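You operate a simulated robot arm through the tools that you are given. There is no shell and no other tool.

You are at the controls of a simulated robot arm. One attempt, no reset.

## Task
Battery switch off first, then open the belt guard and turn the purple knob to the green mark.
Fine: undo both silver knobs, open it wide; shut it and tighten both again.

It is judged by the outcome, as a careful person would: the job done as asked, and still so three seconds after it is handed in. It fails if anything else is knocked over, pushed out of place, dropped, spilled or broken.

## Robot
A 7-joint arm with a two-finger parallel gripper, fixed in place. Base frame: the origin is on the floor under the middle of its stand, x ahead of it, y to its left, z up. Units: m, degrees, N and s.
With the tool pointing down near the work surface it reaches from about 0.4 to 0.9 m from the base axis. Its first joint turns from -143.0 to 143.0 degrees. Payload 3 kg.
The tool frame sits at the grasp point between the pads (the TCP): z along the fingers, y along the line on which they close. The tips reach 0.03 m beyond it. Largest opening 0.094 m; finger width 0.028, thickness 0.01; the body of the gripper, 0.05 by 0.096 m, starts 0.055 m behind the TCP.
Orientation is that of the tool frame in the base frame, as a unit quaternion [w, x, y, z]. With the fingers straight down and closing along the base's y, the tool's x points along the base's -x, its y along +y and its z along -z.

## Interface
- The arm moves only by the tool nudge_tool. Its argument "rows" is a list of rows, each an object (a shift or turn left out is 0, a gripper value left out holds the last) with "delta_pos": the shift along the tool's x, y, z in units of 25 mm (1.0 is 25 mm), a list of three; "rot": the turn, a rotation vector about the tool's x, y, z in units of 6 degrees (1.0 is 6 degrees), a list of three; "grip": the finger opening in mm, from 0 to 94. In form: [{"delta_pos": [dx, dy, dz], "rot": [ax, ay, az], "grip": grip}, ...]. A call has 1 to 20 rows; each row shifts and turns the commanded pose from where the row before left it, along the tool's axes as they then stand. A call with a number of a shift or a turn outside -1 to 1 is refused whole. Each row takes 0.2 s and may step no farther than 0.05 m and 8.6 degrees from the row before; otherwise, or with a gripper value out of range, the whole call is refused. Where a pose cannot be reached the arm comes as near as it can. A force on the tool above 90 N (or 10 N above the force at the start of the call, whichever is more), or a blocked arm, ends the call early, and 0.2 s more pass. The fingers move at their own pace (about 0.072 m/s each) and stop on an object; they squeeze with about 29 N. The grip force told is the motor's: it shows also when the fingers shut on nothing. Time passes only in rows, and 0.2 s behind the last, so rows that do not move let the fingers close. The reply holds the time, the measured pose of the TCP, the force on the tool along the base axes, the opening and the grip force, in the units named above and with some noise, with the torque about the TCP (base axes, N m) and any sound that the robot's microphone picked up.
- Cameras (640 x 400 px; columns grow to the right, rows downward): "scene" is fixed at [0.0498, 0.4989, 1.5189]; the picture's right is [-0.64, -0.77, 0.00], its down [-0.26, 0.22, -0.94] and it looks along [0.72, -0.60, -0.34] (base axes); focal length 350 px, centre (320, 200). "wrist" rides on the gripper at [0.076, 0.014, -0.103] in the tool frame; the picture's right is [-0.18, 0.98, 0.00], its down [-0.75, -0.14, -0.64] and it looks along [-0.63, -0.12, 0.77] (tool axes); focal length 243 px, centre (320, 200). There is no depth. A picture from a camera that has moved, and an enlarged one, comes with that camera's place and axes in the base frame and with its lens.
- get_image(camera): a new picture of that camera. It takes no simulated time.
- enlarge(camera, box): a new picture of the part [left, top, right, bottom] of that camera's present view, enlarged. It takes no simulated time.
- sign_off(): hands the job in; it is judged then, once.

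Nothing tells you positions but the pictures and the camera data. Unless the task says otherwise, let go and move clear before handing in.

The tools are called after "Emit:" by a JSON object that holds its "method" and its "body". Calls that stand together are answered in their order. nudge_tool: Moves the arm, as the interface text tells. Its arguments: {"type":"object","properties":{"rows":{"type":"array"}},"required":["rows"]} The other tools are called the same way: get_image (camera) takes a picture; enlarge (camera, box) takes an enlarged picture of a part of a camera's view; sign_off () hands the job in.

At the start:

```text
t: 0.0
tool_pos: [0.4188, -0.1677, 1.3386]
orientation: [0.0, 0.0, 1.0, 0.0]
ft_force: [-1.1, 0.5, 0.2]
wrist_torque: [0.01, -0.01, 0.0]
gripper_width: 0.0938
grip_force: 0.1
```

scene: 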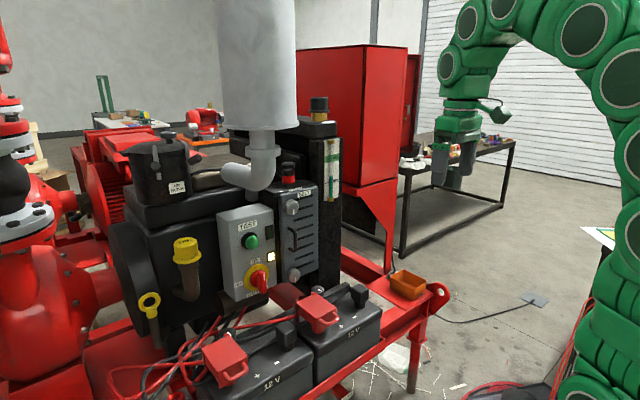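
wrist: 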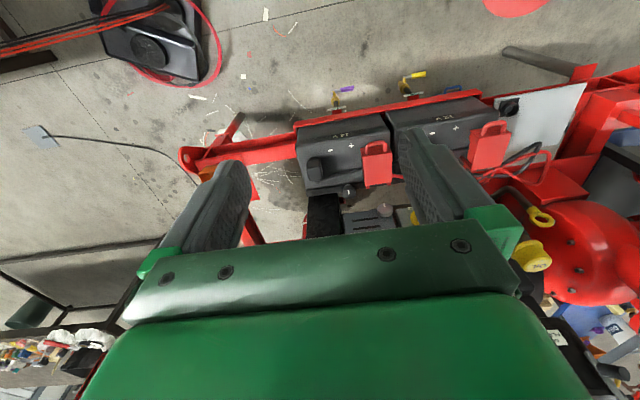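

I see an engine with a grey control panel (green TEST button, red/yellow rotary battery switch) and a dark slotted belt guard with silver knobs to its right. I will look closer before moving.

Emit:
{"method": "enlarge", "body": {"camera": "scene", "box": [200, 140, 360, 320]}}

Emit:
{"method": "enlarge", "body": {"camera": "scene", "box": [260, 160, 350, 300]}}

Emit:
{"method": "enlarge", "body": {"camera": "wrist", "box": [280, 60, 600, 280]}}

```text
2.22 times, centred on (280, 230) of scene
camera zoom: at [0.0498, 0.4989, 1.5189], right [-0.64, -0.77, 0.0], down [-0.26, 0.22, -0.94], along [0.72, -0.6, -0.34], focal length 777 px, centre (409, 133)
```

zoom: 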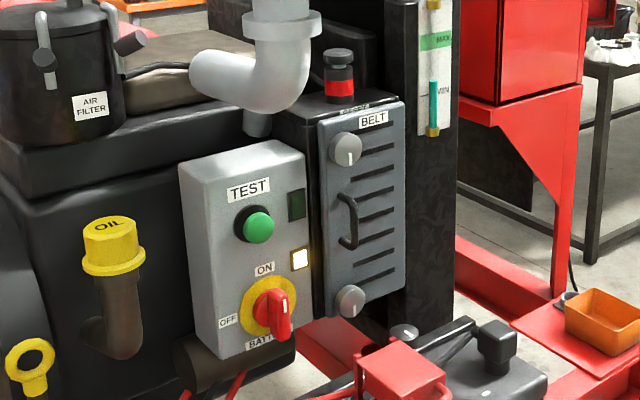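

```text
2.86 times, centred on (305, 230) of scene
camera zoom: at [0.0498, 0.4989, 1.5189], right [-0.64, -0.77, 0.0], down [-0.26, 0.22, -0.94], along [0.72, -0.6, -0.34], focal length 998 px, centre (363, 114)
```

zoom: 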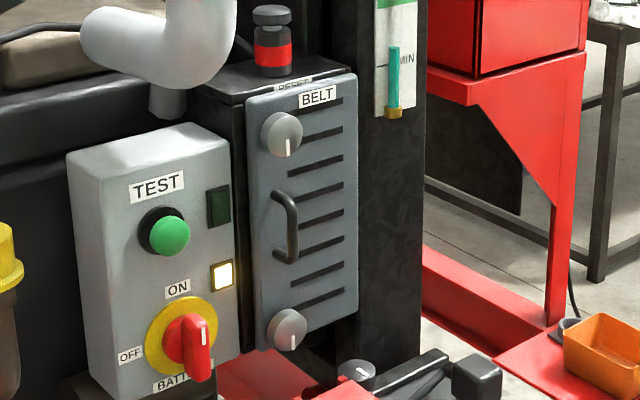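

```text
1.82 times, centred on (440, 170) of wrist
camera zoom: at [0.3412, -0.1518, 1.4407], right [0.18, 0.98, 0.0], down [0.75, -0.14, 0.64], along [0.63, -0.12, -0.77], focal length 441 px, centre (102, 254)
```

zoom: 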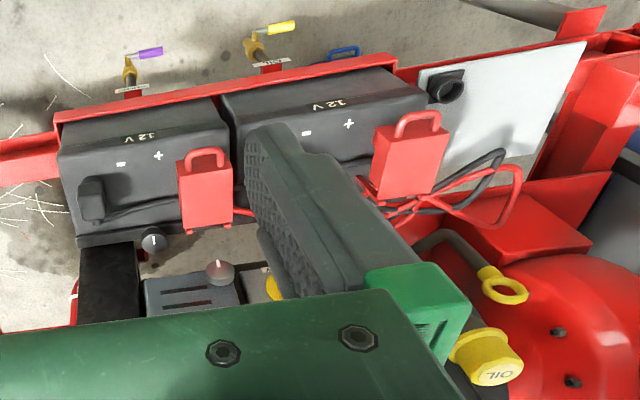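

The guard face seems to face the robot (normal along -x) at about x = 0.85, with the silver knobs near y = -0.05 at z of about 0.91 and 1.14. I'll look closer at marks and labels before moving.

Emit:
{"method": "enlarge", "body": {"camera": "scene", "box": [235, 245, 285, 305]}}

Emit:
{"method": "enlarge", "body": {"camera": "scene", "box": [275, 180, 325, 230]}}

Emit:
{"method": "enlarge", "body": {"camera": "scene", "box": [275, 250, 345, 310]}}

Emit:
{"method": "enlarge", "body": {"camera": "wrist", "box": [290, 150, 410, 240]}}

Emit:
{"method": "enlarge", "body": {"camera": "scene", "box": [100, 120, 360, 400]}}

```text
6.67 times, centred on (260, 275) of scene
camera zoom: at [0.0498, 0.4989, 1.5189], right [-0.64, -0.77, 0.0], down [-0.26, 0.22, -0.94], along [0.72, -0.6, -0.34], focal length 2330 px, centre (720, -300)
```

zoom: 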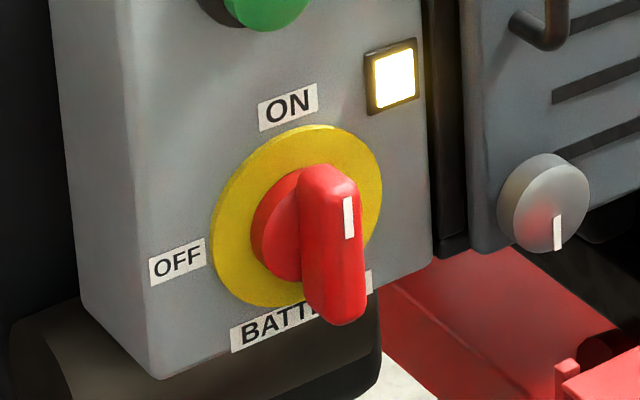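

```text
8.00 times, centred on (300, 205) of scene
camera zoom: at [0.0498, 0.4989, 1.5189], right [-0.64, -0.77, 0.0], down [-0.26, 0.22, -0.94], along [0.72, -0.6, -0.34], focal length 2796 px, centre (480, 160)
```

zoom: 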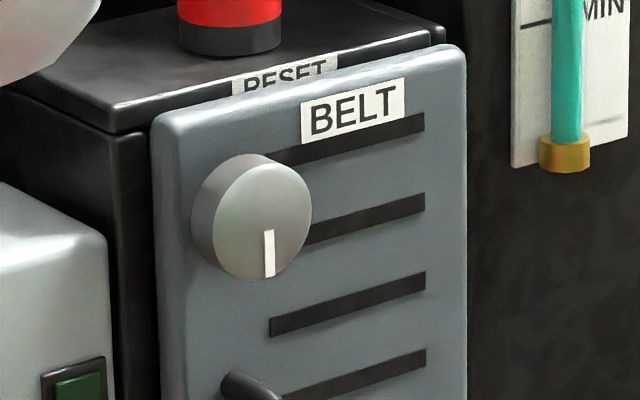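

```text
6.67 times, centred on (310, 280) of scene
camera zoom: at [0.0498, 0.4989, 1.5189], right [-0.64, -0.77, 0.0], down [-0.26, 0.22, -0.94], along [0.72, -0.6, -0.34], focal length 2330 px, centre (387, -333)
```

zoom: 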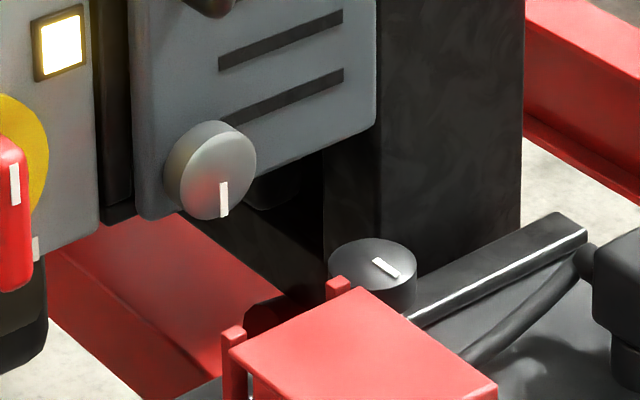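

```text
4.44 times, centred on (350, 195) of wrist
camera zoom: at [0.3412, -0.1518, 1.4407], right [0.18, 0.98, 0.0], down [0.75, -0.14, 0.64], along [0.63, -0.12, -0.77], focal length 1078 px, centre (187, 222)
```

zoom: 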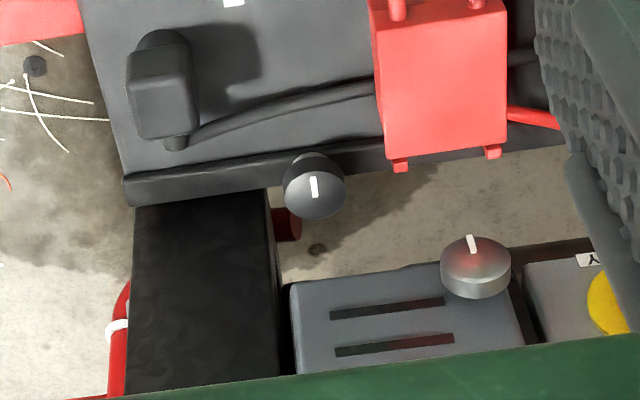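

```text
1.43 times, centred on (230, 260) of scene
camera zoom: at [0.0498, 0.4989, 1.5189], right [-0.64, -0.77, 0.0], down [-0.26, 0.22, -0.94], along [0.72, -0.6, -0.34], focal length 499 px, centre (449, 114)
```

zoom: 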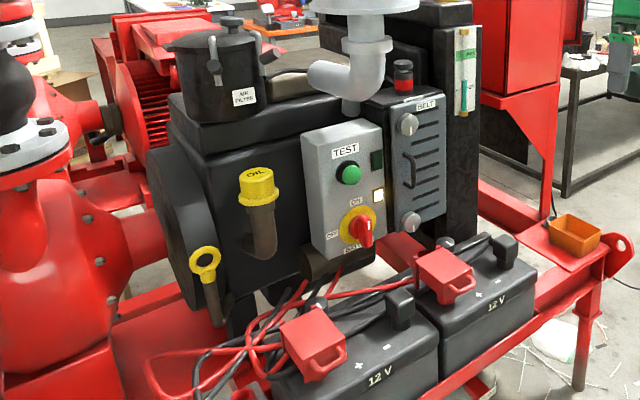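

Handle of the battery switch points up at ON, OFF is on the left; both silver knobs have their marks downward. I'll first roll the tool 180° in place so the camera ends up above the gripper when it points forward.

Emit:
{"method": "nudge_tool", "body": {"rows": [{"rot": [0, 0, 1], "grip": 60}, {"rot": [0, 0, 1]}, {"rot": [0, 0, 1]}, {"rot": [0, 0, 1]}, {"rot": [0, 0, 1]}, {"rot": [0, 0, 1]}, {"rot": [0, 0, 1]}, {"rot": [0, 0, 1]}, {"rot": [0, 0, 1]}, {"rot": [0, 0, 1]}, {"rot": [0, 0, 1]}, {"rot": [0, 0, 1]}, {"rot": [0, 0, 1]}, {"rot": [0, 0, 1]}, {"rot": [0, 0, 1]}]}}

```text
t: 3.2
tool_pos: [0.4186, -0.1662, 1.3383]
orientation: [-0.001, 0.708, 0.706, 0.001]
ft_force: [-0.5, 0.2, 0.3]
wrist_torque: [-0.01, 0.01, 0.01]
gripper_width: 0.0601
grip_force: 0.1
```

The roll works as expected; I continue another 90° the same way.

Emit:
{"method": "nudge_tool", "body": {"rows": [{"rot": [0, 0, 1]}, {"rot": [0, 0, 1]}, {"rot": [0, 0, 1]}, {"rot": [0, 0, 1]}, {"rot": [0, 0, 1]}, {"rot": [0, 0, 1]}, {"rot": [0, 0, 1]}, {"rot": [0, 0, 1]}, {"rot": [0, 0, 1]}, {"rot": [0, 0, 1]}, {"rot": [0, 0, 1]}, {"rot": [0, 0, 1]}, {"rot": [0, 0, 1]}, {"rot": [0, 0, 1]}, {"rot": [0, 0, 1]}]}}

Emit:
{"method": "get_image", "body": {"camera": "scene"}}

Emit:
{"method": "get_image", "body": {"camera": "wrist"}}

```text
t: 6.4
tool_pos: [0.4186, -0.1659, 1.338]
orientation: [0.0, 1.0, -0.001, 0.0]
ft_force: [0.6, -0.2, 0.1]
wrist_torque: [0.01, 0.05, 0.03]
gripper_width: 0.0602
grip_force: 0.1
```

```text
taken
```

scene: 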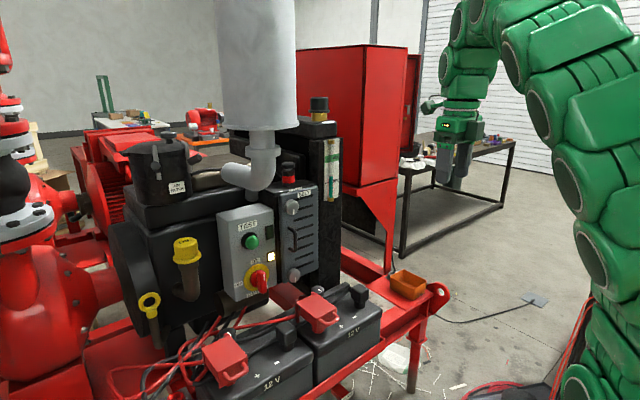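

```text
taken
camera wrist: at [0.4936, -0.1801, 1.4402], right [-0.19, -0.98, 0.0], down [-0.75, 0.14, 0.64], along [-0.63, 0.12, -0.77], focal length 243 px, centre (320, 200)
```

wrist: 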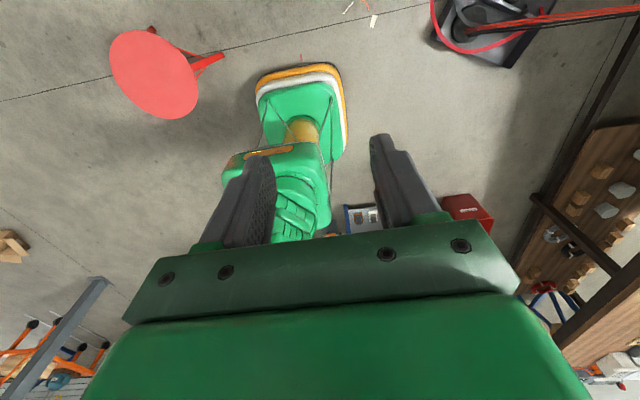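

Tool now points down with the camera on the far side. I'll move ahead 0.15 m (well above and short of the machine) and pitch the tool forward to horizontal.

Emit:
{"method": "nudge_tool", "body": {"rows": [{"delta_pos": [1, 0, 0]}, {"delta_pos": [1, 0, 0]}, {"delta_pos": [1, 0, 0]}, {"delta_pos": [1, 0, 0]}, {"delta_pos": [1, 0, 0]}, {"rot": [0, 1, 0]}, {"rot": [0, 1, 0]}, {"rot": [0, 1, 0]}, {"rot": [0, 1, 0]}, {"rot": [0, 1, 0]}, {"rot": [0, 1, 0]}, {"rot": [0, 1, 0]}, {"rot": [0, 1, 0]}, {"rot": [0, 1, 0]}, {"rot": [0, 1, 0]}, {"rot": [0, 1, 0]}, {"rot": [0, 1, 0]}, {"rot": [0, 1, 0]}, {"rot": [0, 1, 0]}, {"rot": [0, 1, 0]}]}}

Emit:
{"method": "get_image", "body": {"camera": "scene"}}

Emit:
{"method": "get_image", "body": {"camera": "wrist"}}

```text
t: 10.6
tool_pos: [0.5426, -0.1676, 1.3385]
orientation: [0.001, 0.706, -0.001, 0.708]
ft_force: [-0.3, 0.3, 0.2]
wrist_torque: [0.0, 0.02, 0.02]
gripper_width: 0.06
grip_force: 0.1
```

```text
taken
```

scene: 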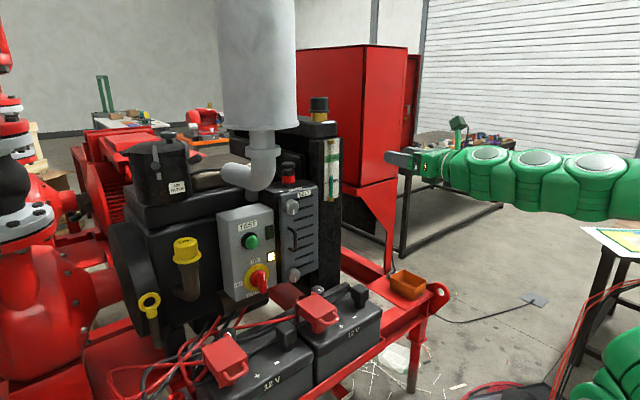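

```text
taken
camera wrist: at [0.4393, -0.1806, 1.4145], right [0.0, -0.98, -0.18], down [-0.64, 0.14, -0.75], along [0.77, 0.12, -0.63], focal length 243 px, centre (320, 200)
```

wrist: 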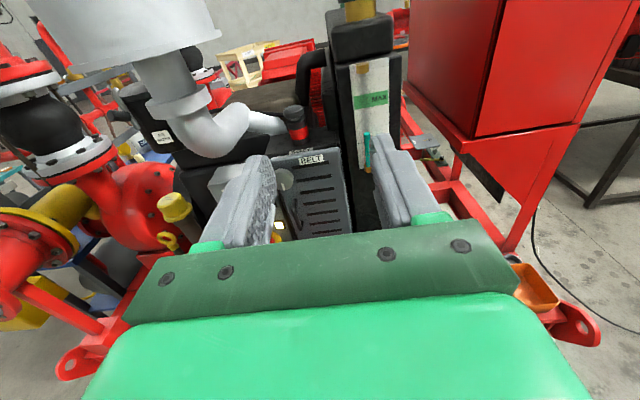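

The tool points forward now, clear of everything. I move down and left to get a direct look at the panel and guard.

Emit:
{"method": "nudge_tool", "body": {"rows": [{"delta_pos": [-1, -1, 0]}, {"delta_pos": [-1, -1, 0]}, {"delta_pos": [-1, -1, 0]}, {"delta_pos": [-1, -1, 0]}, {"delta_pos": [-1, -1, 0]}]}}

Emit:
{"method": "get_image", "body": {"camera": "wrist"}}

Emit:
{"method": "get_image", "body": {"camera": "scene"}}

```text
t: 11.8
tool_pos: [0.5548, -0.1491, 1.33]
orientation: [-0.001, 0.707, 0.001, 0.707]
ft_force: [0.3, 0.1, 0.0]
wrist_torque: [0.02, -0.01, 0.01]
gripper_width: 0.0602
grip_force: 0.0
out of reach, approached as far as the arm can: row 1, 2, 3, 4, 5
```

```text
taken
camera wrist: at [0.4519, -0.164, 1.4054], right [0.0, -0.98, -0.18], down [-0.64, 0.14, -0.75], along [0.77, 0.12, -0.63], focal length 243 px, centre (320, 200)
```

wrist: 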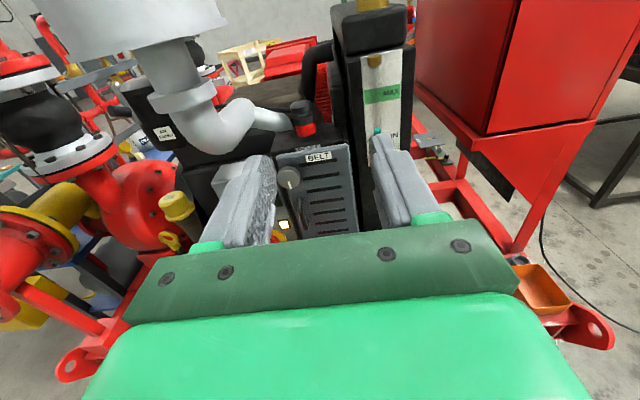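

```text
taken
```

scene: 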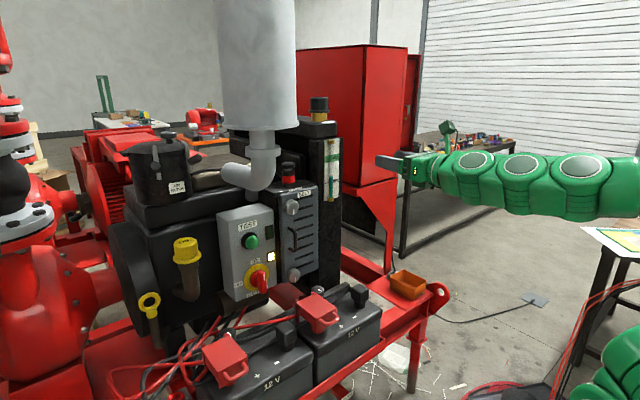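

The arm reported those poses out of reach (the wrist is probably folded too close to the base). I'll try moving forward a little and see where the pose lands.

Emit:
{"method": "nudge_tool", "body": {"rows": [{"delta_pos": [0, 0, 1]}, {"delta_pos": [0, 0, 1]}]}}

```text
t: 12.4
tool_pos: [0.6044, -0.1511, 1.3284]
orientation: [0.0, 0.707, 0.0, 0.707]
ft_force: [0.8, 0.0, 0.2]
wrist_torque: [-0.02, 0.0, 0.03]
gripper_width: 0.06
grip_force: 0.1
```

The command starts from the reached pose, so I can now go down from here in small steps.

Emit:
{"method": "nudge_tool", "body": {"rows": [{"delta_pos": [-1, 0, 0]}, {"delta_pos": [-1, 0, 0]}, {"delta_pos": [-1, 0, 0]}, {"delta_pos": [-1, 0, 0]}]}}

```text
t: 13.4
tool_pos: [0.6266, -0.1624, 1.2447]
orientation: [-0.001, 0.707, 0.001, 0.707]
ft_force: [-0.1, 0.4, 0.1]
wrist_torque: [0.03, 0.0, -0.03]
gripper_width: 0.0598
grip_force: 0.1
out of reach, approached as far as the arm can: row 3, 4
```

Going lower needs slightly more forward reach. I step forward and down again while staying at x below about 0.7.

Emit:
{"method": "nudge_tool", "body": {"rows": [{"delta_pos": [0, 0, 1]}, {"delta_pos": [0, 0, 1]}, {"delta_pos": [-1, 0, 0]}, {"delta_pos": [-1, 0, 0]}, {"delta_pos": [0, -1, 0]}, {"delta_pos": [0, -1, 0]}]}}

Emit:
{"method": "get_image", "body": {"camera": "wrist"}}

Emit:
{"method": "get_image", "body": {"camera": "scene"}}

```text
t: 14.8
tool_pos: [0.6756, -0.1196, 1.1958]
orientation: [0.003, 0.71, -0.003, 0.704]
ft_force: [0.2, -0.6, -0.4]
wrist_torque: [0.01, 0.01, 0.02]
gripper_width: 0.0603
grip_force: 0.0
out of reach, approached as far as the arm can: row 6
```

```text
taken
camera wrist: at [0.573, -0.1328, 1.2716], right [-0.01, -0.98, -0.18], down [-0.65, 0.15, -0.75], along [0.76, 0.11, -0.64], focal length 243 px, centre (320, 200)
```

wrist: 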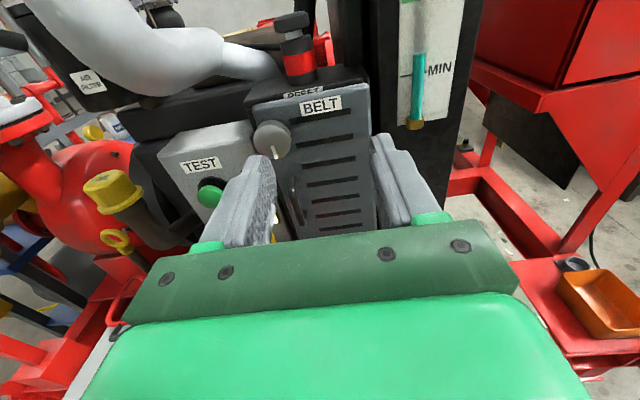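

```text
taken
```

scene: 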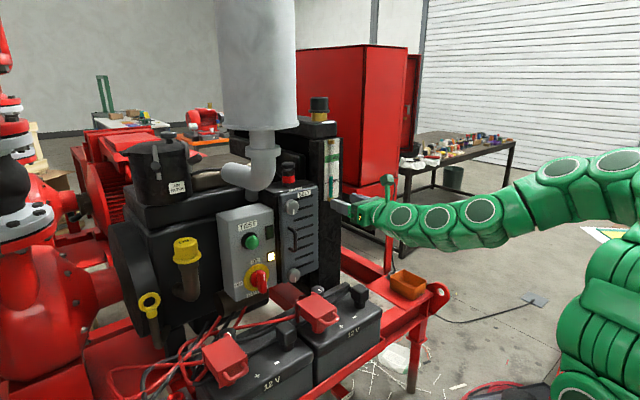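

I can now triangulate: upper silver knob about (0.84, -0.056, 1.15), lower one about z 0.91, battery switch axis about y 0.063, z 0.94 with its handle front near x 0.84. Next I move forward a bit, then down and left toward the switch, staying well off the panel.

Emit:
{"method": "nudge_tool", "body": {"rows": [{"delta_pos": [0, 0, 1]}, {"delta_pos": [0, 0, 0.8]}, {"delta_pos": [-1, 0, 0]}, {"delta_pos": [-1, 0, 0]}, {"delta_pos": [-1, 0, 0]}, {"delta_pos": [-1, 0, 0]}]}}

Emit:
{"method": "get_image", "body": {"camera": "wrist"}}

Emit:
{"method": "get_image", "body": {"camera": "scene"}}

```text
t: 16.2
tool_pos: [0.7219, -0.1191, 1.0918]
orientation: [0.001, 0.707, 0.0, 0.707]
ft_force: [-0.1, -0.2, -0.7]
wrist_torque: [0.01, -0.02, 0.0]
gripper_width: 0.0601
grip_force: 0.0
```

```text
taken
camera wrist: at [0.6186, -0.133, 1.1685], right [0.0, -0.98, -0.18], down [-0.64, 0.14, -0.75], along [0.77, 0.12, -0.63], focal length 243 px, centre (320, 200)
```

wrist: 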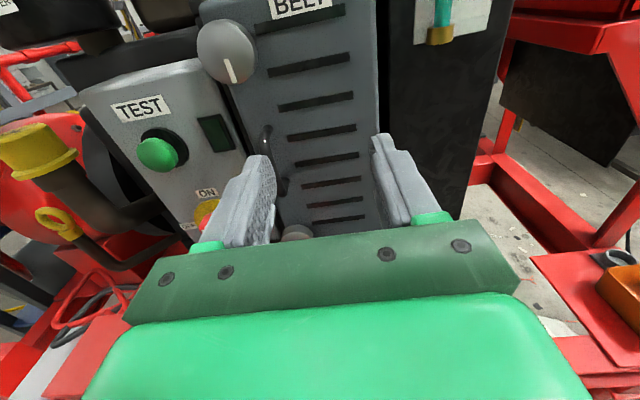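

```text
taken
```

scene: 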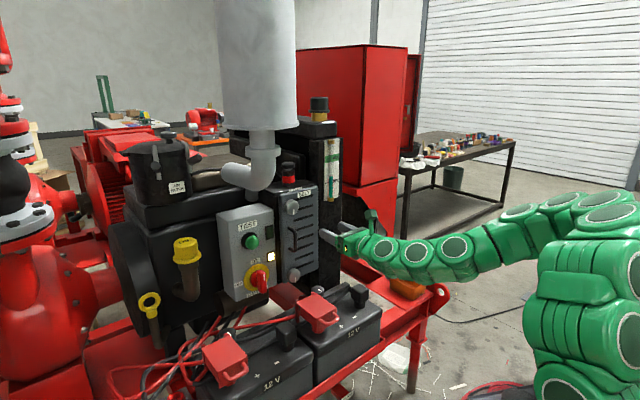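

Tracking well. I move left to align with the switch column, still at x = 0.72.

Emit:
{"method": "nudge_tool", "body": {"rows": [{"delta_pos": [0, -1, 0]}, {"delta_pos": [0, -1, 0]}, {"delta_pos": [0, -1, 0]}, {"delta_pos": [0, -1, 0]}, {"delta_pos": [0, -1, 0]}, {"delta_pos": [0, -1, 0]}, {"delta_pos": [0, -1, 0]}, {"delta_pos": [0, -0.3, 0]}]}}

Emit:
{"method": "get_image", "body": {"camera": "wrist"}}

Emit:
{"method": "get_image", "body": {"camera": "scene"}}

```text
t: 18.0
tool_pos: [0.7287, 0.0476, 1.1007]
orientation: [0.001, 0.707, -0.001, 0.707]
ft_force: [0.5, -1.0, 0.0]
wrist_torque: [-0.01, -0.02, 0.02]
gripper_width: 0.0602
grip_force: 0.1
out of reach, approached as far as the arm can: row 2, 3, 5
```

```text
taken
camera wrist: at [0.625, 0.0344, 1.1771], right [0.0, -0.98, -0.18], down [-0.64, 0.14, -0.75], along [0.77, 0.12, -0.63], focal length 243 px, centre (320, 200)
```

wrist: 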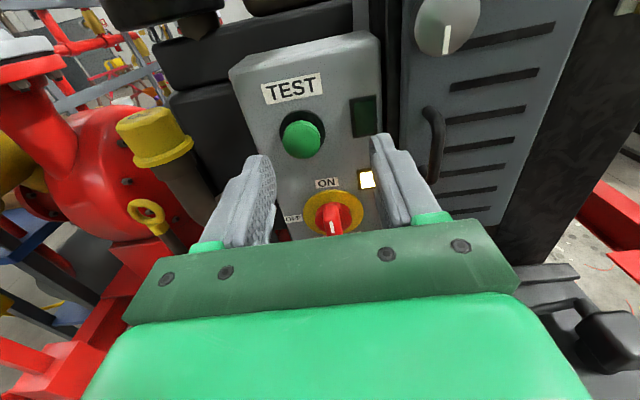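

```text
taken
```

scene: 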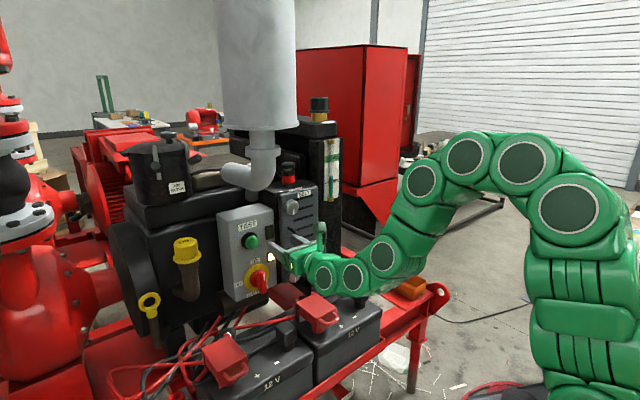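

The arm has taken an elbow-up posture and I can now see the switch squarely. I'll zoom in to triangulate its axis.

Emit:
{"method": "enlarge", "body": {"camera": "wrist", "box": [270, 100, 400, 240]}}

Emit:
{"method": "enlarge", "body": {"camera": "wrist", "box": [390, 0, 560, 240]}}

```text
2.86 times, centred on (335, 170) of wrist
camera zoom: at [0.625, 0.0344, 1.1771], right [0.0, -0.98, -0.18], down [-0.64, 0.14, -0.75], along [0.77, 0.12, -0.63], focal length 693 px, centre (277, 286)
```

zoom: 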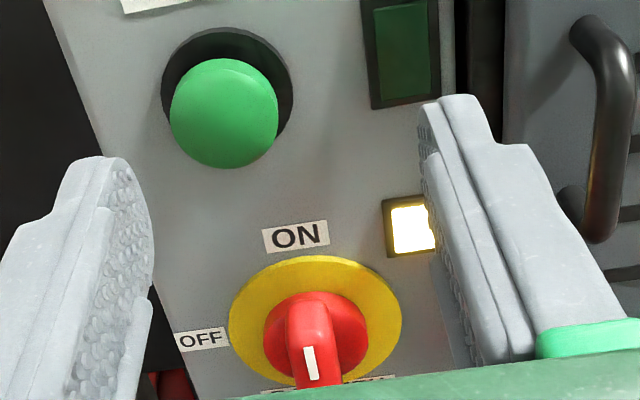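

```text
1.67 times, centred on (475, 120) of wrist
camera zoom: at [0.625, 0.0344, 1.1771], right [0.0, -0.98, -0.18], down [-0.64, 0.14, -0.75], along [0.77, 0.12, -0.63], focal length 404 px, centre (62, 333)
```

zoom: 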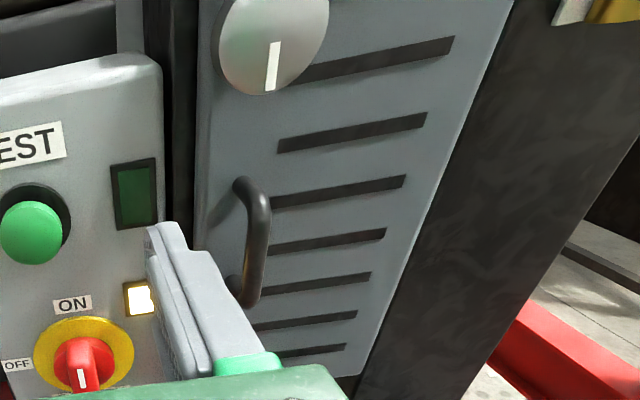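

The switch axis comes out near y = 0.060, z = 0.938, with the yellow disc at x of about 0.88. I go down to that height, still about 8 cm short of the handle.

Emit:
{"method": "nudge_tool", "body": {"rows": [{"delta_pos": [-1, -0.5, 0]}, {"delta_pos": [-1, 0, 0]}, {"delta_pos": [-1, 0, 0]}, {"delta_pos": [-1, 0, 0]}, {"delta_pos": [-1, 0, 0]}, {"delta_pos": [-1, 0, 0]}, {"delta_pos": [-0.5, 0, 0]}]}}

Emit:
{"method": "get_image", "body": {"camera": "wrist"}}

Emit:
{"method": "get_image", "body": {"camera": "scene"}}

```text
t: 19.6
tool_pos: [0.7381, 0.06, 0.941]
orientation: [0.001, 0.707, -0.001, 0.707]
ft_force: [-0.7, -0.3, 0.0]
wrist_torque: [-0.01, -0.01, 0.0]
gripper_width: 0.0602
grip_force: 0.1
out of reach, approached as far as the arm can: row 2, 3
```

```text
taken
camera wrist: at [0.6349, 0.047, 1.0166], right [0.0, -0.98, -0.18], down [-0.64, 0.14, -0.75], along [0.77, 0.12, -0.63], focal length 243 px, centre (320, 200)
```

wrist: 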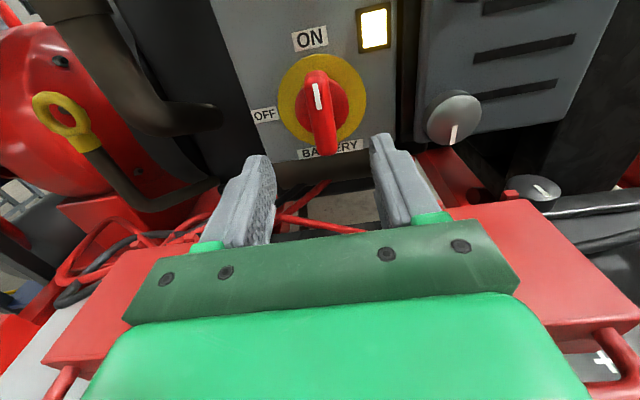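

```text
taken
```

scene: 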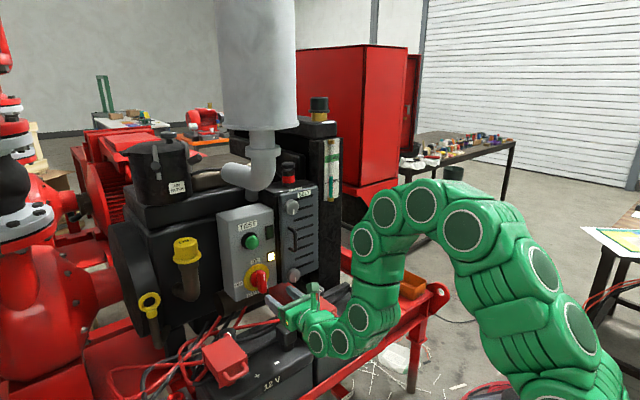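

The switch is right ahead and the handle bar (white line at its top end) points to ON. Zooming to check the lateral alignment before closing in.

Emit:
{"method": "enlarge", "body": {"camera": "wrist", "box": [250, 20, 400, 170]}}

Emit:
{"method": "enlarge", "body": {"camera": "scene", "box": [200, 230, 370, 370]}}

Emit:
{"method": "enlarge", "body": {"camera": "wrist", "box": [400, 60, 640, 240]}}

```text
2.67 times, centred on (325, 95) of wrist
camera zoom: at [0.6349, 0.047, 1.0166], right [0.0, -0.98, -0.18], down [-0.64, 0.14, -0.75], along [0.77, 0.12, -0.63], focal length 647 px, centre (307, 480)
```

zoom: 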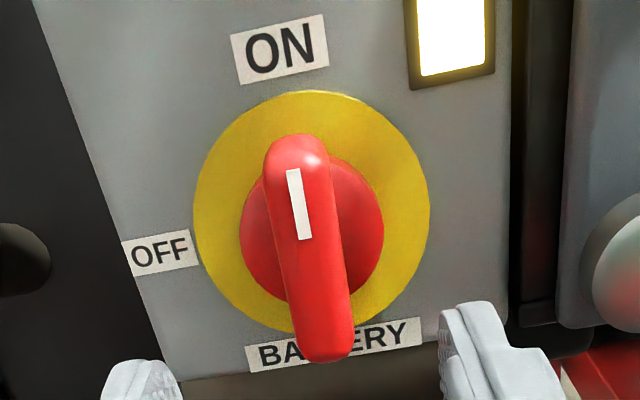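

```text
2.86 times, centred on (285, 300) of scene
camera zoom: at [0.0498, 0.4989, 1.5189], right [-0.64, -0.77, 0.0], down [-0.26, 0.22, -0.94], along [0.72, -0.6, -0.34], focal length 998 px, centre (420, -86)
```

zoom: 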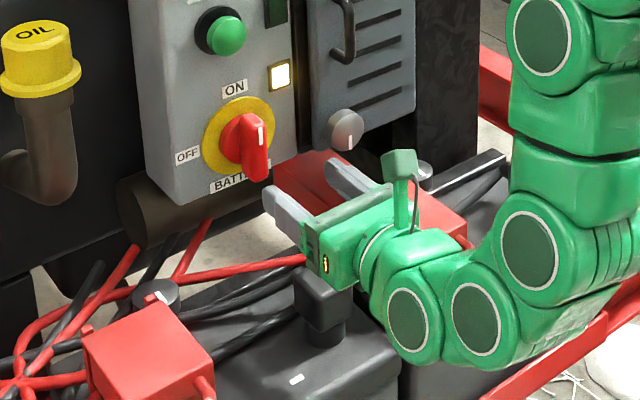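

```text
2.22 times, centred on (520, 150) of wrist
camera zoom: at [0.6349, 0.047, 1.0166], right [0.0, -0.98, -0.18], down [-0.64, 0.14, -0.75], along [0.77, 0.12, -0.63], focal length 539 px, centre (-124, 311)
```

zoom: 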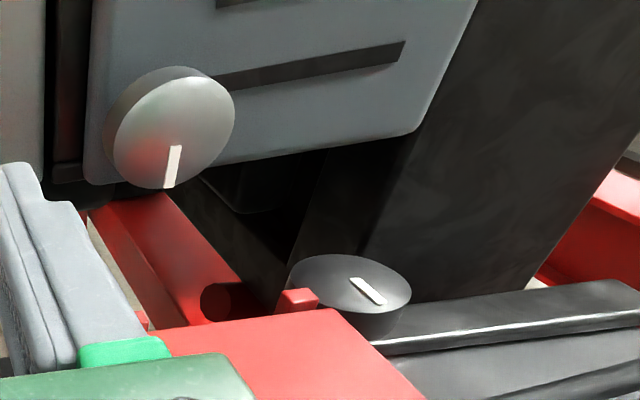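

Alignment is good (switch centre at y 0.060, z 0.940; the tool is at 0.060, 0.941). I advance until the fingertips straddle the bar, about 17 mm past its front.

Emit:
{"method": "nudge_tool", "body": {"rows": [{"delta_pos": [0, 0, 1]}, {"delta_pos": [0, 0, 1]}, {"delta_pos": [0, 0, 0.8]}, {"delta_pos": [0, 0, 0.8]}]}}

Emit:
{"method": "get_image", "body": {"camera": "wrist"}}

Emit:
{"method": "enlarge", "body": {"camera": "scene", "box": [200, 210, 370, 370]}}

```text
t: 20.6
tool_pos: [0.8303, 0.0626, 0.9404]
orientation: [0.0, 0.707, 0.0, 0.707]
ft_force: [0.1, 0.1, -0.4]
wrist_torque: [0.04, 0.02, 0.0]
gripper_width: 0.0598
grip_force: 0.0
```

```text
taken
camera wrist: at [0.7256, 0.048, 1.0164], right [0.0, -0.98, -0.18], down [-0.64, 0.14, -0.75], along [0.77, 0.12, -0.63], focal length 243 px, centre (320, 200)
```

wrist: 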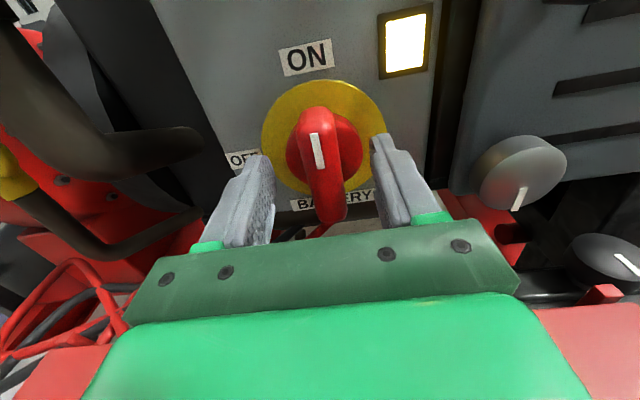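

```text
2.50 times, centred on (285, 290) of scene
camera zoom: at [0.0498, 0.4989, 1.5189], right [-0.64, -0.77, 0.0], down [-0.26, 0.22, -0.94], along [0.72, -0.6, -0.34], focal length 874 px, centre (408, -25)
```

zoom: 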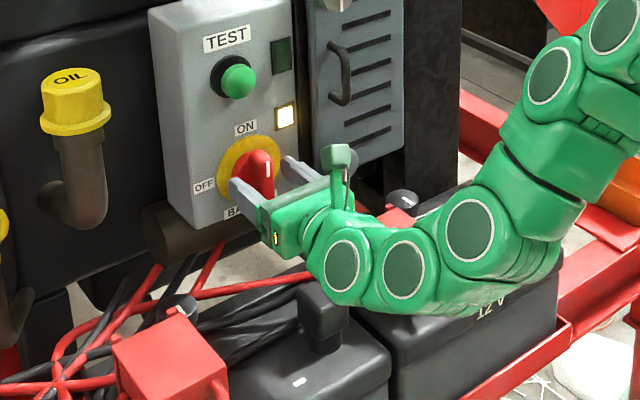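

The fingers straddle the bar without contact. I close on it.

Emit:
{"method": "nudge_tool", "body": {"rows": [{"grip": 10}, {"grip": 10}, {"grip": 10}, {"grip": 10}]}}

Emit:
{"method": "get_image", "body": {"camera": "wrist"}}

```text
t: 21.6
tool_pos: [0.8283, 0.0607, 0.9409]
orientation: [0.001, 0.707, -0.001, 0.707]
ft_force: [1.8, -26.9, -1.4]
wrist_torque: [-0.06, 0.4, -0.07]
gripper_width: 0.0211
grip_force: 44.9
```

```text
taken
camera wrist: at [0.7255, 0.0465, 1.0164], right [0.0, -0.98, -0.18], down [-0.64, 0.14, -0.75], along [0.77, 0.12, -0.63], focal length 243 px, centre (320, 200)
```

wrist: 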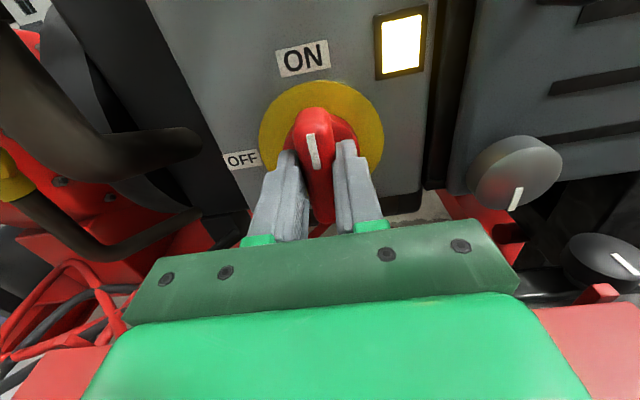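

The bar is held (21 mm), with a small sideways load from misalignment; I relieve it by shifting about 2 mm toward -y.

Emit:
{"method": "nudge_tool", "body": {"rows": [{"delta_pos": [0, 0.08, 0], "grip": 10}, {"grip": 10}]}}

```text
t: 22.2
tool_pos: [0.8279, 0.0601, 0.9397]
orientation: [0.0, 0.707, 0.001, 0.707]
ft_force: [33.4, -13.8, -6.8]
wrist_torque: [0.02, 0.13, -0.28]
gripper_width: 0.021
grip_force: 44.9
```

Held firmly; now I turn counter-clockwise (toward OFF on the left), first 30° to check the load.

Emit:
{"method": "nudge_tool", "body": {"rows": [{"rot": [0, 0, -1], "grip": 10}, {"rot": [0, 0, -1]}, {"rot": [0, 0, -1]}, {"rot": [0, 0, -1]}, {"rot": [0, 0, -1]}]}}

Emit:
{"method": "get_image", "body": {"camera": "wrist"}}

```text
t: 23.4
tool_pos: [0.8261, 0.0629, 0.939]
orientation: [0.183, 0.683, 0.185, 0.683]
ft_force: [30.6, 24.7, -6.1]
wrist_torque: [0.15, -0.97, 0.26]
gripper_width: 0.0208
grip_force: 45.5
```

```text
taken
camera wrist: at [0.7235, 0.088, 1.0127], right [0.01, -0.94, 0.33], down [-0.64, -0.26, -0.72], along [0.77, -0.21, -0.61], focal length 243 px, centre (320, 200)
```

wrist: 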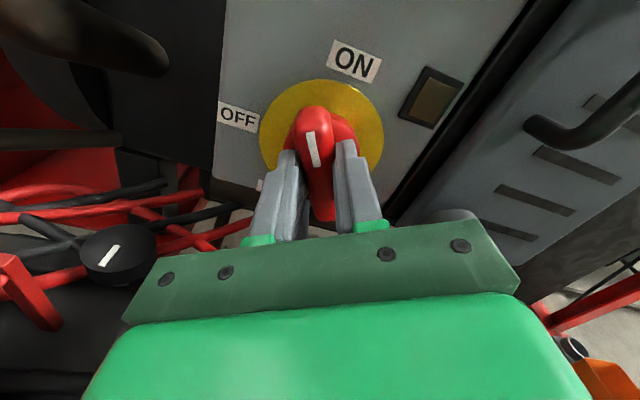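

The handle follows and the yellow lamp went out. I continue the remaining 60° to OFF.

Emit:
{"method": "nudge_tool", "body": {"rows": [{"rot": [0, 0, -1], "grip": 10}, {"rot": [0, 0, -1]}, {"rot": [0, 0, -1]}, {"rot": [0, 0, -1]}, {"rot": [0, 0, -1]}]}}

Emit:
{"method": "get_image", "body": {"camera": "scene"}}

```text
t: 24.6
tool_pos: [0.8258, 0.0632, 0.9385]
orientation: [0.351, 0.614, 0.356, 0.611]
ft_force: [-28.4, 51.9, -33.9]
wrist_torque: [0.15, 0.29, 0.84]
gripper_width: 0.0209
grip_force: 45.7
```

```text
taken
```

scene: 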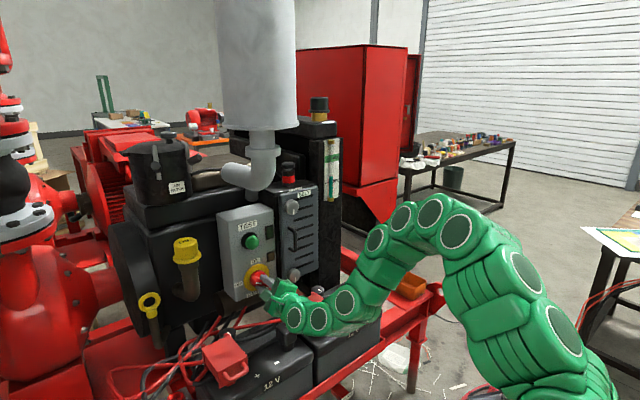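

At 60° now, with some side load building up. I relieve it with a small shift, then finish the turn.

Emit:
{"method": "nudge_tool", "body": {"rows": [{"delta_pos": [0.04, -0.09, 0], "grip": 10}, {"rot": [0, 0, -1]}, {"rot": [0, 0, -1]}, {"rot": [0, 0, -1]}]}}

```text
t: 25.6
tool_pos: [0.8269, 0.0631, 0.9358]
orientation: [0.444, 0.55, 0.447, 0.548]
ft_force: [-5.5, 41.8, -67.1]
wrist_torque: [0.1, 0.97, 0.47]
gripper_width: 0.0208
grip_force: 45.3
```

78° done; the bar seems centred a few mm lower than I assumed, so I shift down about 3 mm and complete the last 12°.

Emit:
{"method": "nudge_tool", "body": {"rows": [{"delta_pos": [0.02, -0.13, 0], "grip": 10}, {"grip": 10}, {"rot": [0, 0, -1]}]}}

Emit:
{"method": "get_image", "body": {"camera": "wrist"}}

Emit:
{"method": "enlarge", "body": {"camera": "scene", "box": [200, 210, 370, 370]}}

```text
t: 26.4
tool_pos: [0.8283, 0.0617, 0.9354]
orientation: [0.474, 0.526, 0.472, 0.525]
ft_force: [-16.0, 17.6, -48.7]
wrist_torque: [-0.02, 0.91, 0.37]
gripper_width: 0.021
grip_force: 45.1
```

```text
taken
camera wrist: at [0.725, 0.137, 0.9575], right [0.0, -0.29, 0.96], down [-0.64, -0.73, -0.22], along [0.77, -0.62, -0.18], focal length 243 px, centre (320, 200)
```

wrist: 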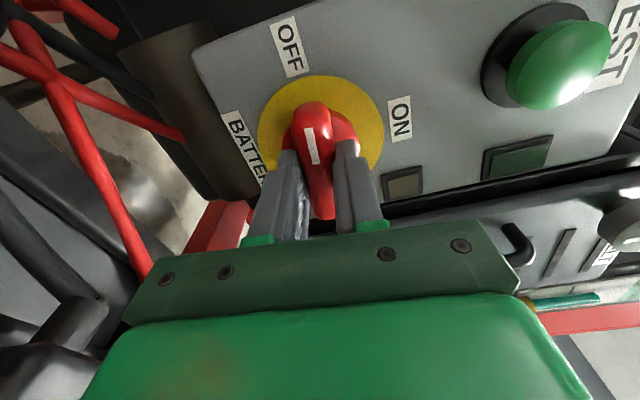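

```text
2.50 times, centred on (285, 290) of scene
camera zoom: at [0.0498, 0.4989, 1.5189], right [-0.64, -0.77, 0.0], down [-0.26, 0.22, -0.94], along [0.72, -0.6, -0.34], focal length 874 px, centre (408, -25)
```

zoom: 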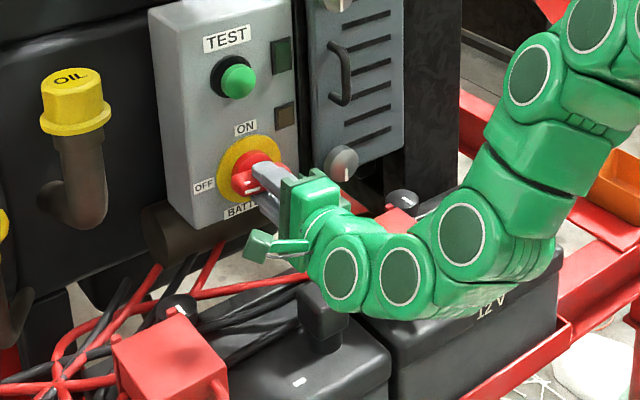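

84° now, bar almost horizontal pointing at OFF. One more relief shift and the last 6°.

Emit:
{"method": "nudge_tool", "body": {"rows": [{"delta_pos": [0, -0.1, 0], "grip": 10}, {"rot": [0, 0, -1]}, {"grip": 10}]}}

Emit:
{"method": "enlarge", "body": {"camera": "wrist", "box": [220, 0, 420, 220]}}

```text
t: 27.2
tool_pos: [0.8278, 0.063, 0.9348]
orientation: [0.501, 0.499, 0.498, 0.502]
ft_force: [-22.1, 0.9, -5.5]
wrist_torque: [-0.03, 0.62, -0.32]
gripper_width: 0.0209
grip_force: 44.9
```

```text
1.82 times, centred on (320, 110) of wrist
camera zoom: at [0.7252, 0.1389, 0.9488], right [0.0, -0.18, 0.98], down [-0.64, -0.75, -0.14], along [0.77, -0.63, -0.11], focal length 441 px, centre (320, 364)
```

zoom: 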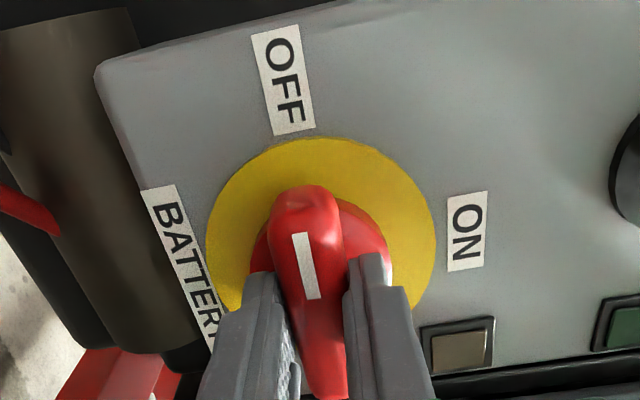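

The handle points at OFF and both lamps are dark. I open the fingers, back straight out, and check.

Emit:
{"method": "nudge_tool", "body": {"rows": [{"grip": 50}, {"grip": 50}, {"grip": 50}, {"delta_pos": [0, 0, -1]}, {"delta_pos": [0, 0, -1]}, {"delta_pos": [0, 0, -1]}, {"delta_pos": [0, 0, -1]}]}}

Emit:
{"method": "get_image", "body": {"camera": "wrist"}}

Emit:
{"method": "enlarge", "body": {"camera": "scene", "box": [200, 160, 370, 370]}}

```text
t: 28.8
tool_pos: [0.7363, 0.0613, 0.9339]
orientation: [0.499, 0.503, 0.497, 0.5]
ft_force: [-0.9, 1.5, -0.1]
wrist_torque: [-0.03, -0.02, -0.1]
gripper_width: 0.0499
grip_force: 0.0
out of reach, approached as far as the arm can: row 7
```

```text
taken
camera wrist: at [0.6333, 0.1383, 0.9476], right [0.0, -0.19, 0.98], down [-0.65, -0.75, -0.15], along [0.76, -0.63, -0.12], focal length 243 px, centre (320, 200)
```

wrist: 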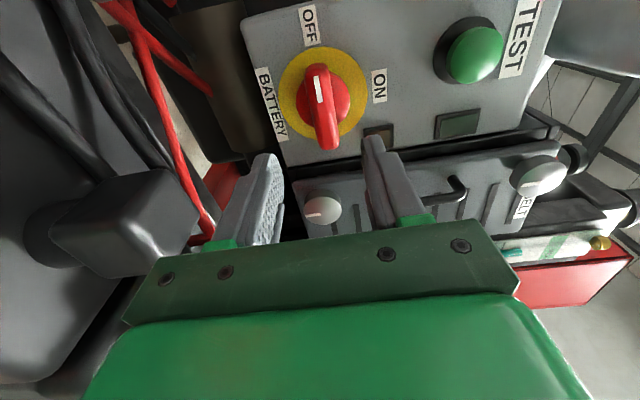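

```text
1.90 times, centred on (285, 265) of scene
camera zoom: at [0.0498, 0.4989, 1.5189], right [-0.64, -0.77, 0.0], down [-0.26, 0.22, -0.94], along [0.72, -0.6, -0.34], focal length 666 px, centre (387, 76)
```

zoom: 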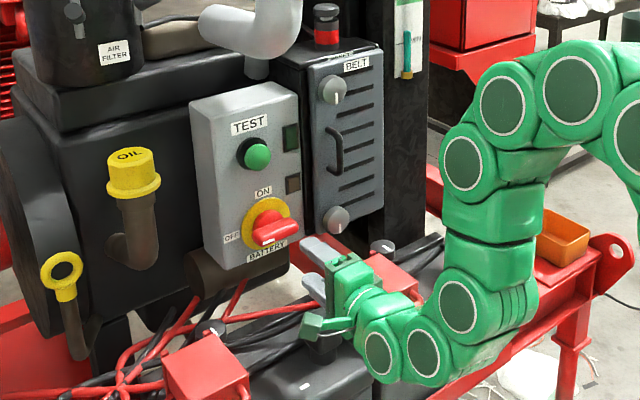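

Switch is at OFF and released. Now I study the guard knobs from this side view to learn their depth.

Emit:
{"method": "enlarge", "body": {"camera": "wrist", "box": [400, 100, 640, 260]}}

Emit:
{"method": "enlarge", "body": {"camera": "wrist", "box": [280, 150, 400, 240]}}

```text
2.50 times, centred on (520, 180) of wrist
camera zoom: at [0.6333, 0.1383, 0.9476], right [0.0, -0.19, 0.98], down [-0.65, -0.75, -0.15], along [0.76, -0.63, -0.12], focal length 606 px, centre (-180, 250)
```

zoom: 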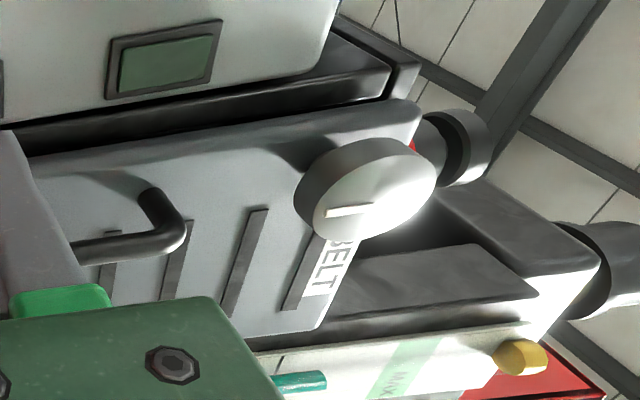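

```text
4.44 times, centred on (340, 195) of wrist
camera zoom: at [0.6333, 0.1383, 0.9476], right [0.0, -0.19, 0.98], down [-0.65, -0.75, -0.15], along [0.76, -0.63, -0.12], focal length 1078 px, centre (231, 222)
```

zoom: 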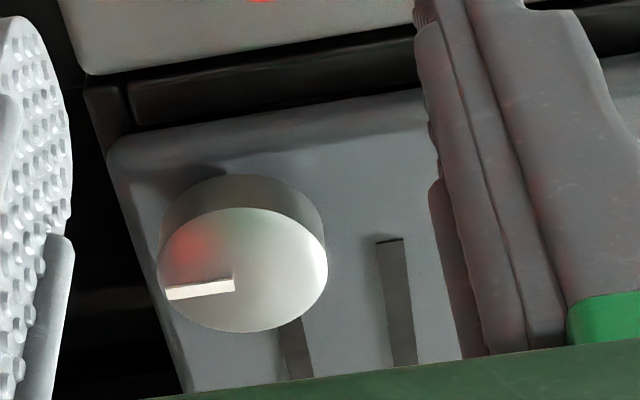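

Knobs are about 45 mm across, standing roughly 25 mm proud of the guard. I go up to the upper knob's height, then roll the gripper back upright.

Emit:
{"method": "nudge_tool", "body": {"rows": [{"delta_pos": [0, 1, 0], "grip": 70}, {"delta_pos": [0, 1, 0]}, {"delta_pos": [0, 1, 0]}, {"delta_pos": [0, 1, 0]}, {"delta_pos": [0, 1, 0]}, {"delta_pos": [0, 1, 0]}, {"delta_pos": [0, 1, 0]}, {"delta_pos": [0, 1, 0]}]}}

Emit:
{"method": "get_image", "body": {"camera": "scene"}}

```text
t: 30.6
tool_pos: [0.7352, 0.063, 1.1342]
orientation: [0.5, 0.501, 0.5, 0.5]
ft_force: [0.8, 0.7, -0.7]
wrist_torque: [-0.01, -0.01, -0.05]
gripper_width: 0.0698
grip_force: 0.1
```

```text
taken
```

scene: 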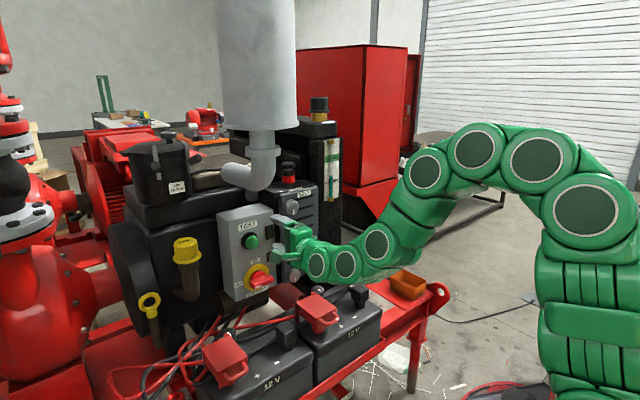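

All clear. I roll back upright and shift right to the upper silver knob's column.

Emit:
{"method": "nudge_tool", "body": {"rows": [{"rot": [0, 0, 1]}, {"rot": [0, 0, 1]}, {"rot": [0, 0, 1]}, {"rot": [0, 0, 1]}, {"rot": [0, 0, 1]}, {"rot": [0, 0, 1]}, {"rot": [0, 0, 1]}, {"rot": [0, 0, 1]}, {"rot": [0, 0, 1]}, {"rot": [0, 0, 1]}, {"rot": [0, 0, 1]}, {"rot": [0, 0, 1]}, {"rot": [0, 0, 1]}, {"rot": [0, 0, 1]}, {"rot": [0, 0, 1]}, {"delta_pos": [0, 1, 0]}, {"delta_pos": [0, 1, 0]}, {"delta_pos": [0, 1, 0]}, {"delta_pos": [0, 1, 0]}, {"delta_pos": [0, 0.75, 0]}]}}

Emit:
{"method": "get_image", "body": {"camera": "wrist"}}

Emit:
{"method": "enlarge", "body": {"camera": "wrist", "box": [240, 40, 400, 180]}}

Emit:
{"method": "get_image", "body": {"camera": "scene"}}

```text
t: 34.8
tool_pos: [0.7366, -0.0536, 1.1328]
orientation: [-0.001, 0.707, 0.001, 0.707]
ft_force: [0.1, -0.8, 0.4]
wrist_torque: [0.01, -0.05, -0.01]
gripper_width: 0.0702
grip_force: 0.2
```

```text
taken
camera wrist: at [0.6331, -0.0689, 1.2087], right [0.0, -0.98, -0.18], down [-0.64, 0.14, -0.75], along [0.77, 0.12, -0.63], focal length 243 px, centre (320, 200)
```

wrist: 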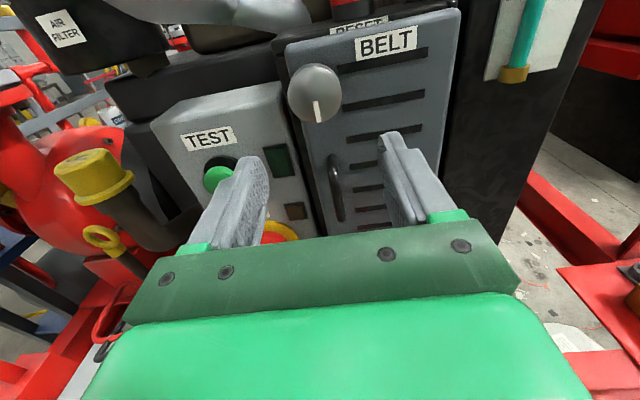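

```text
2.86 times, centred on (320, 110) of wrist
camera zoom: at [0.6331, -0.0689, 1.2087], right [0.0, -0.98, -0.18], down [-0.64, 0.14, -0.75], along [0.77, 0.12, -0.63], focal length 693 px, centre (320, 457)
```

zoom: 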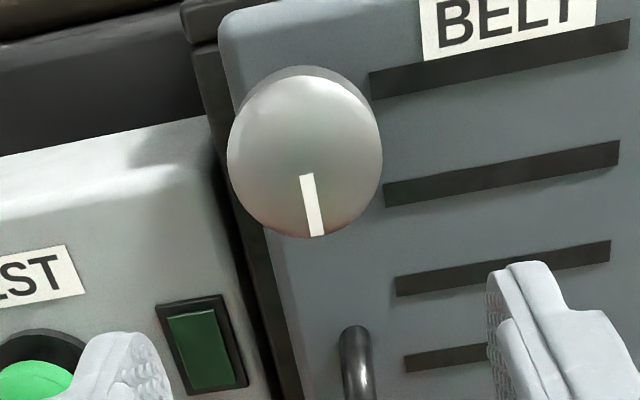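

```text
taken
```

scene: 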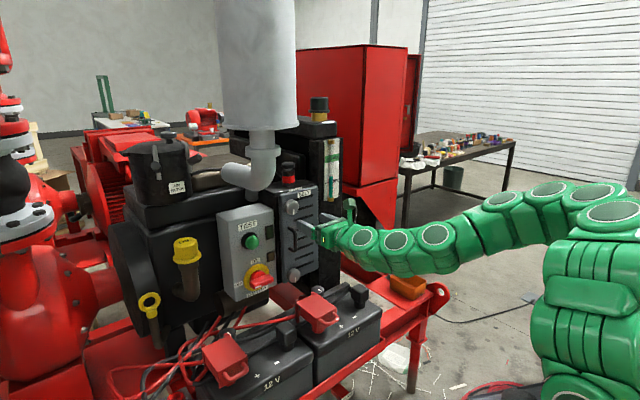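

Upper knob centre is at about y = -0.0535, z = 1.145, front face x ≈ 0.84. I raise 12 mm and advance so the fingertips overlap the knob by ~13 mm.

Emit:
{"method": "nudge_tool", "body": {"rows": [{"delta_pos": [0.49, 0, 0], "grip": 70}, {"delta_pos": [0, 0, 1]}, {"delta_pos": [0, 0, 1]}, {"delta_pos": [0, 0, 0.8]}, {"delta_pos": [0, 0, 0.6]}]}}

Emit:
{"method": "get_image", "body": {"camera": "wrist"}}

Emit:
{"method": "enlarge", "body": {"camera": "scene", "box": [260, 170, 360, 260]}}

```text
t: 36.0
tool_pos: [0.8213, -0.0575, 1.1454]
orientation: [0.0, 0.707, 0.001, 0.707]
ft_force: [0.1, 0.2, 0.8]
wrist_torque: [-0.02, 0.01, 0.01]
gripper_width: 0.0699
grip_force: 0.0
```

```text
taken
camera wrist: at [0.7183, -0.0705, 1.2204], right [0.0, -0.98, -0.18], down [-0.64, 0.14, -0.75], along [0.77, 0.12, -0.63], focal length 243 px, centre (320, 200)
```

wrist: 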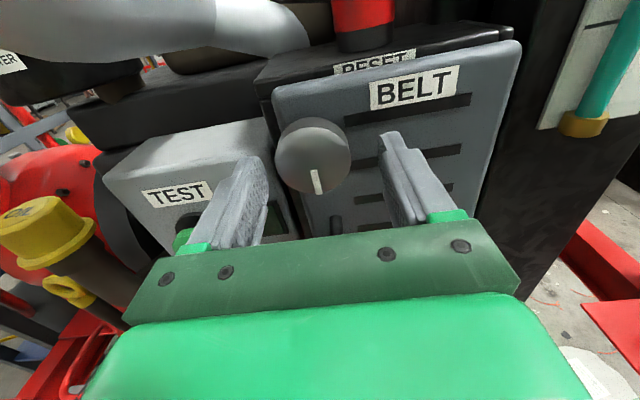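

```text
4.44 times, centred on (310, 215) of scene
camera zoom: at [0.0498, 0.4989, 1.5189], right [-0.64, -0.77, 0.0], down [-0.26, 0.22, -0.94], along [0.72, -0.6, -0.34], focal length 1553 px, centre (364, 133)
```

zoom: 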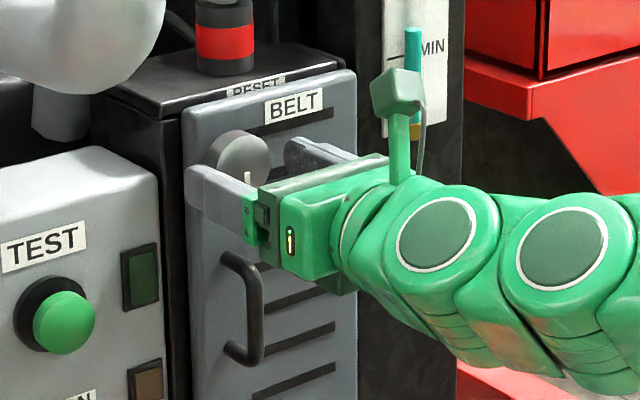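

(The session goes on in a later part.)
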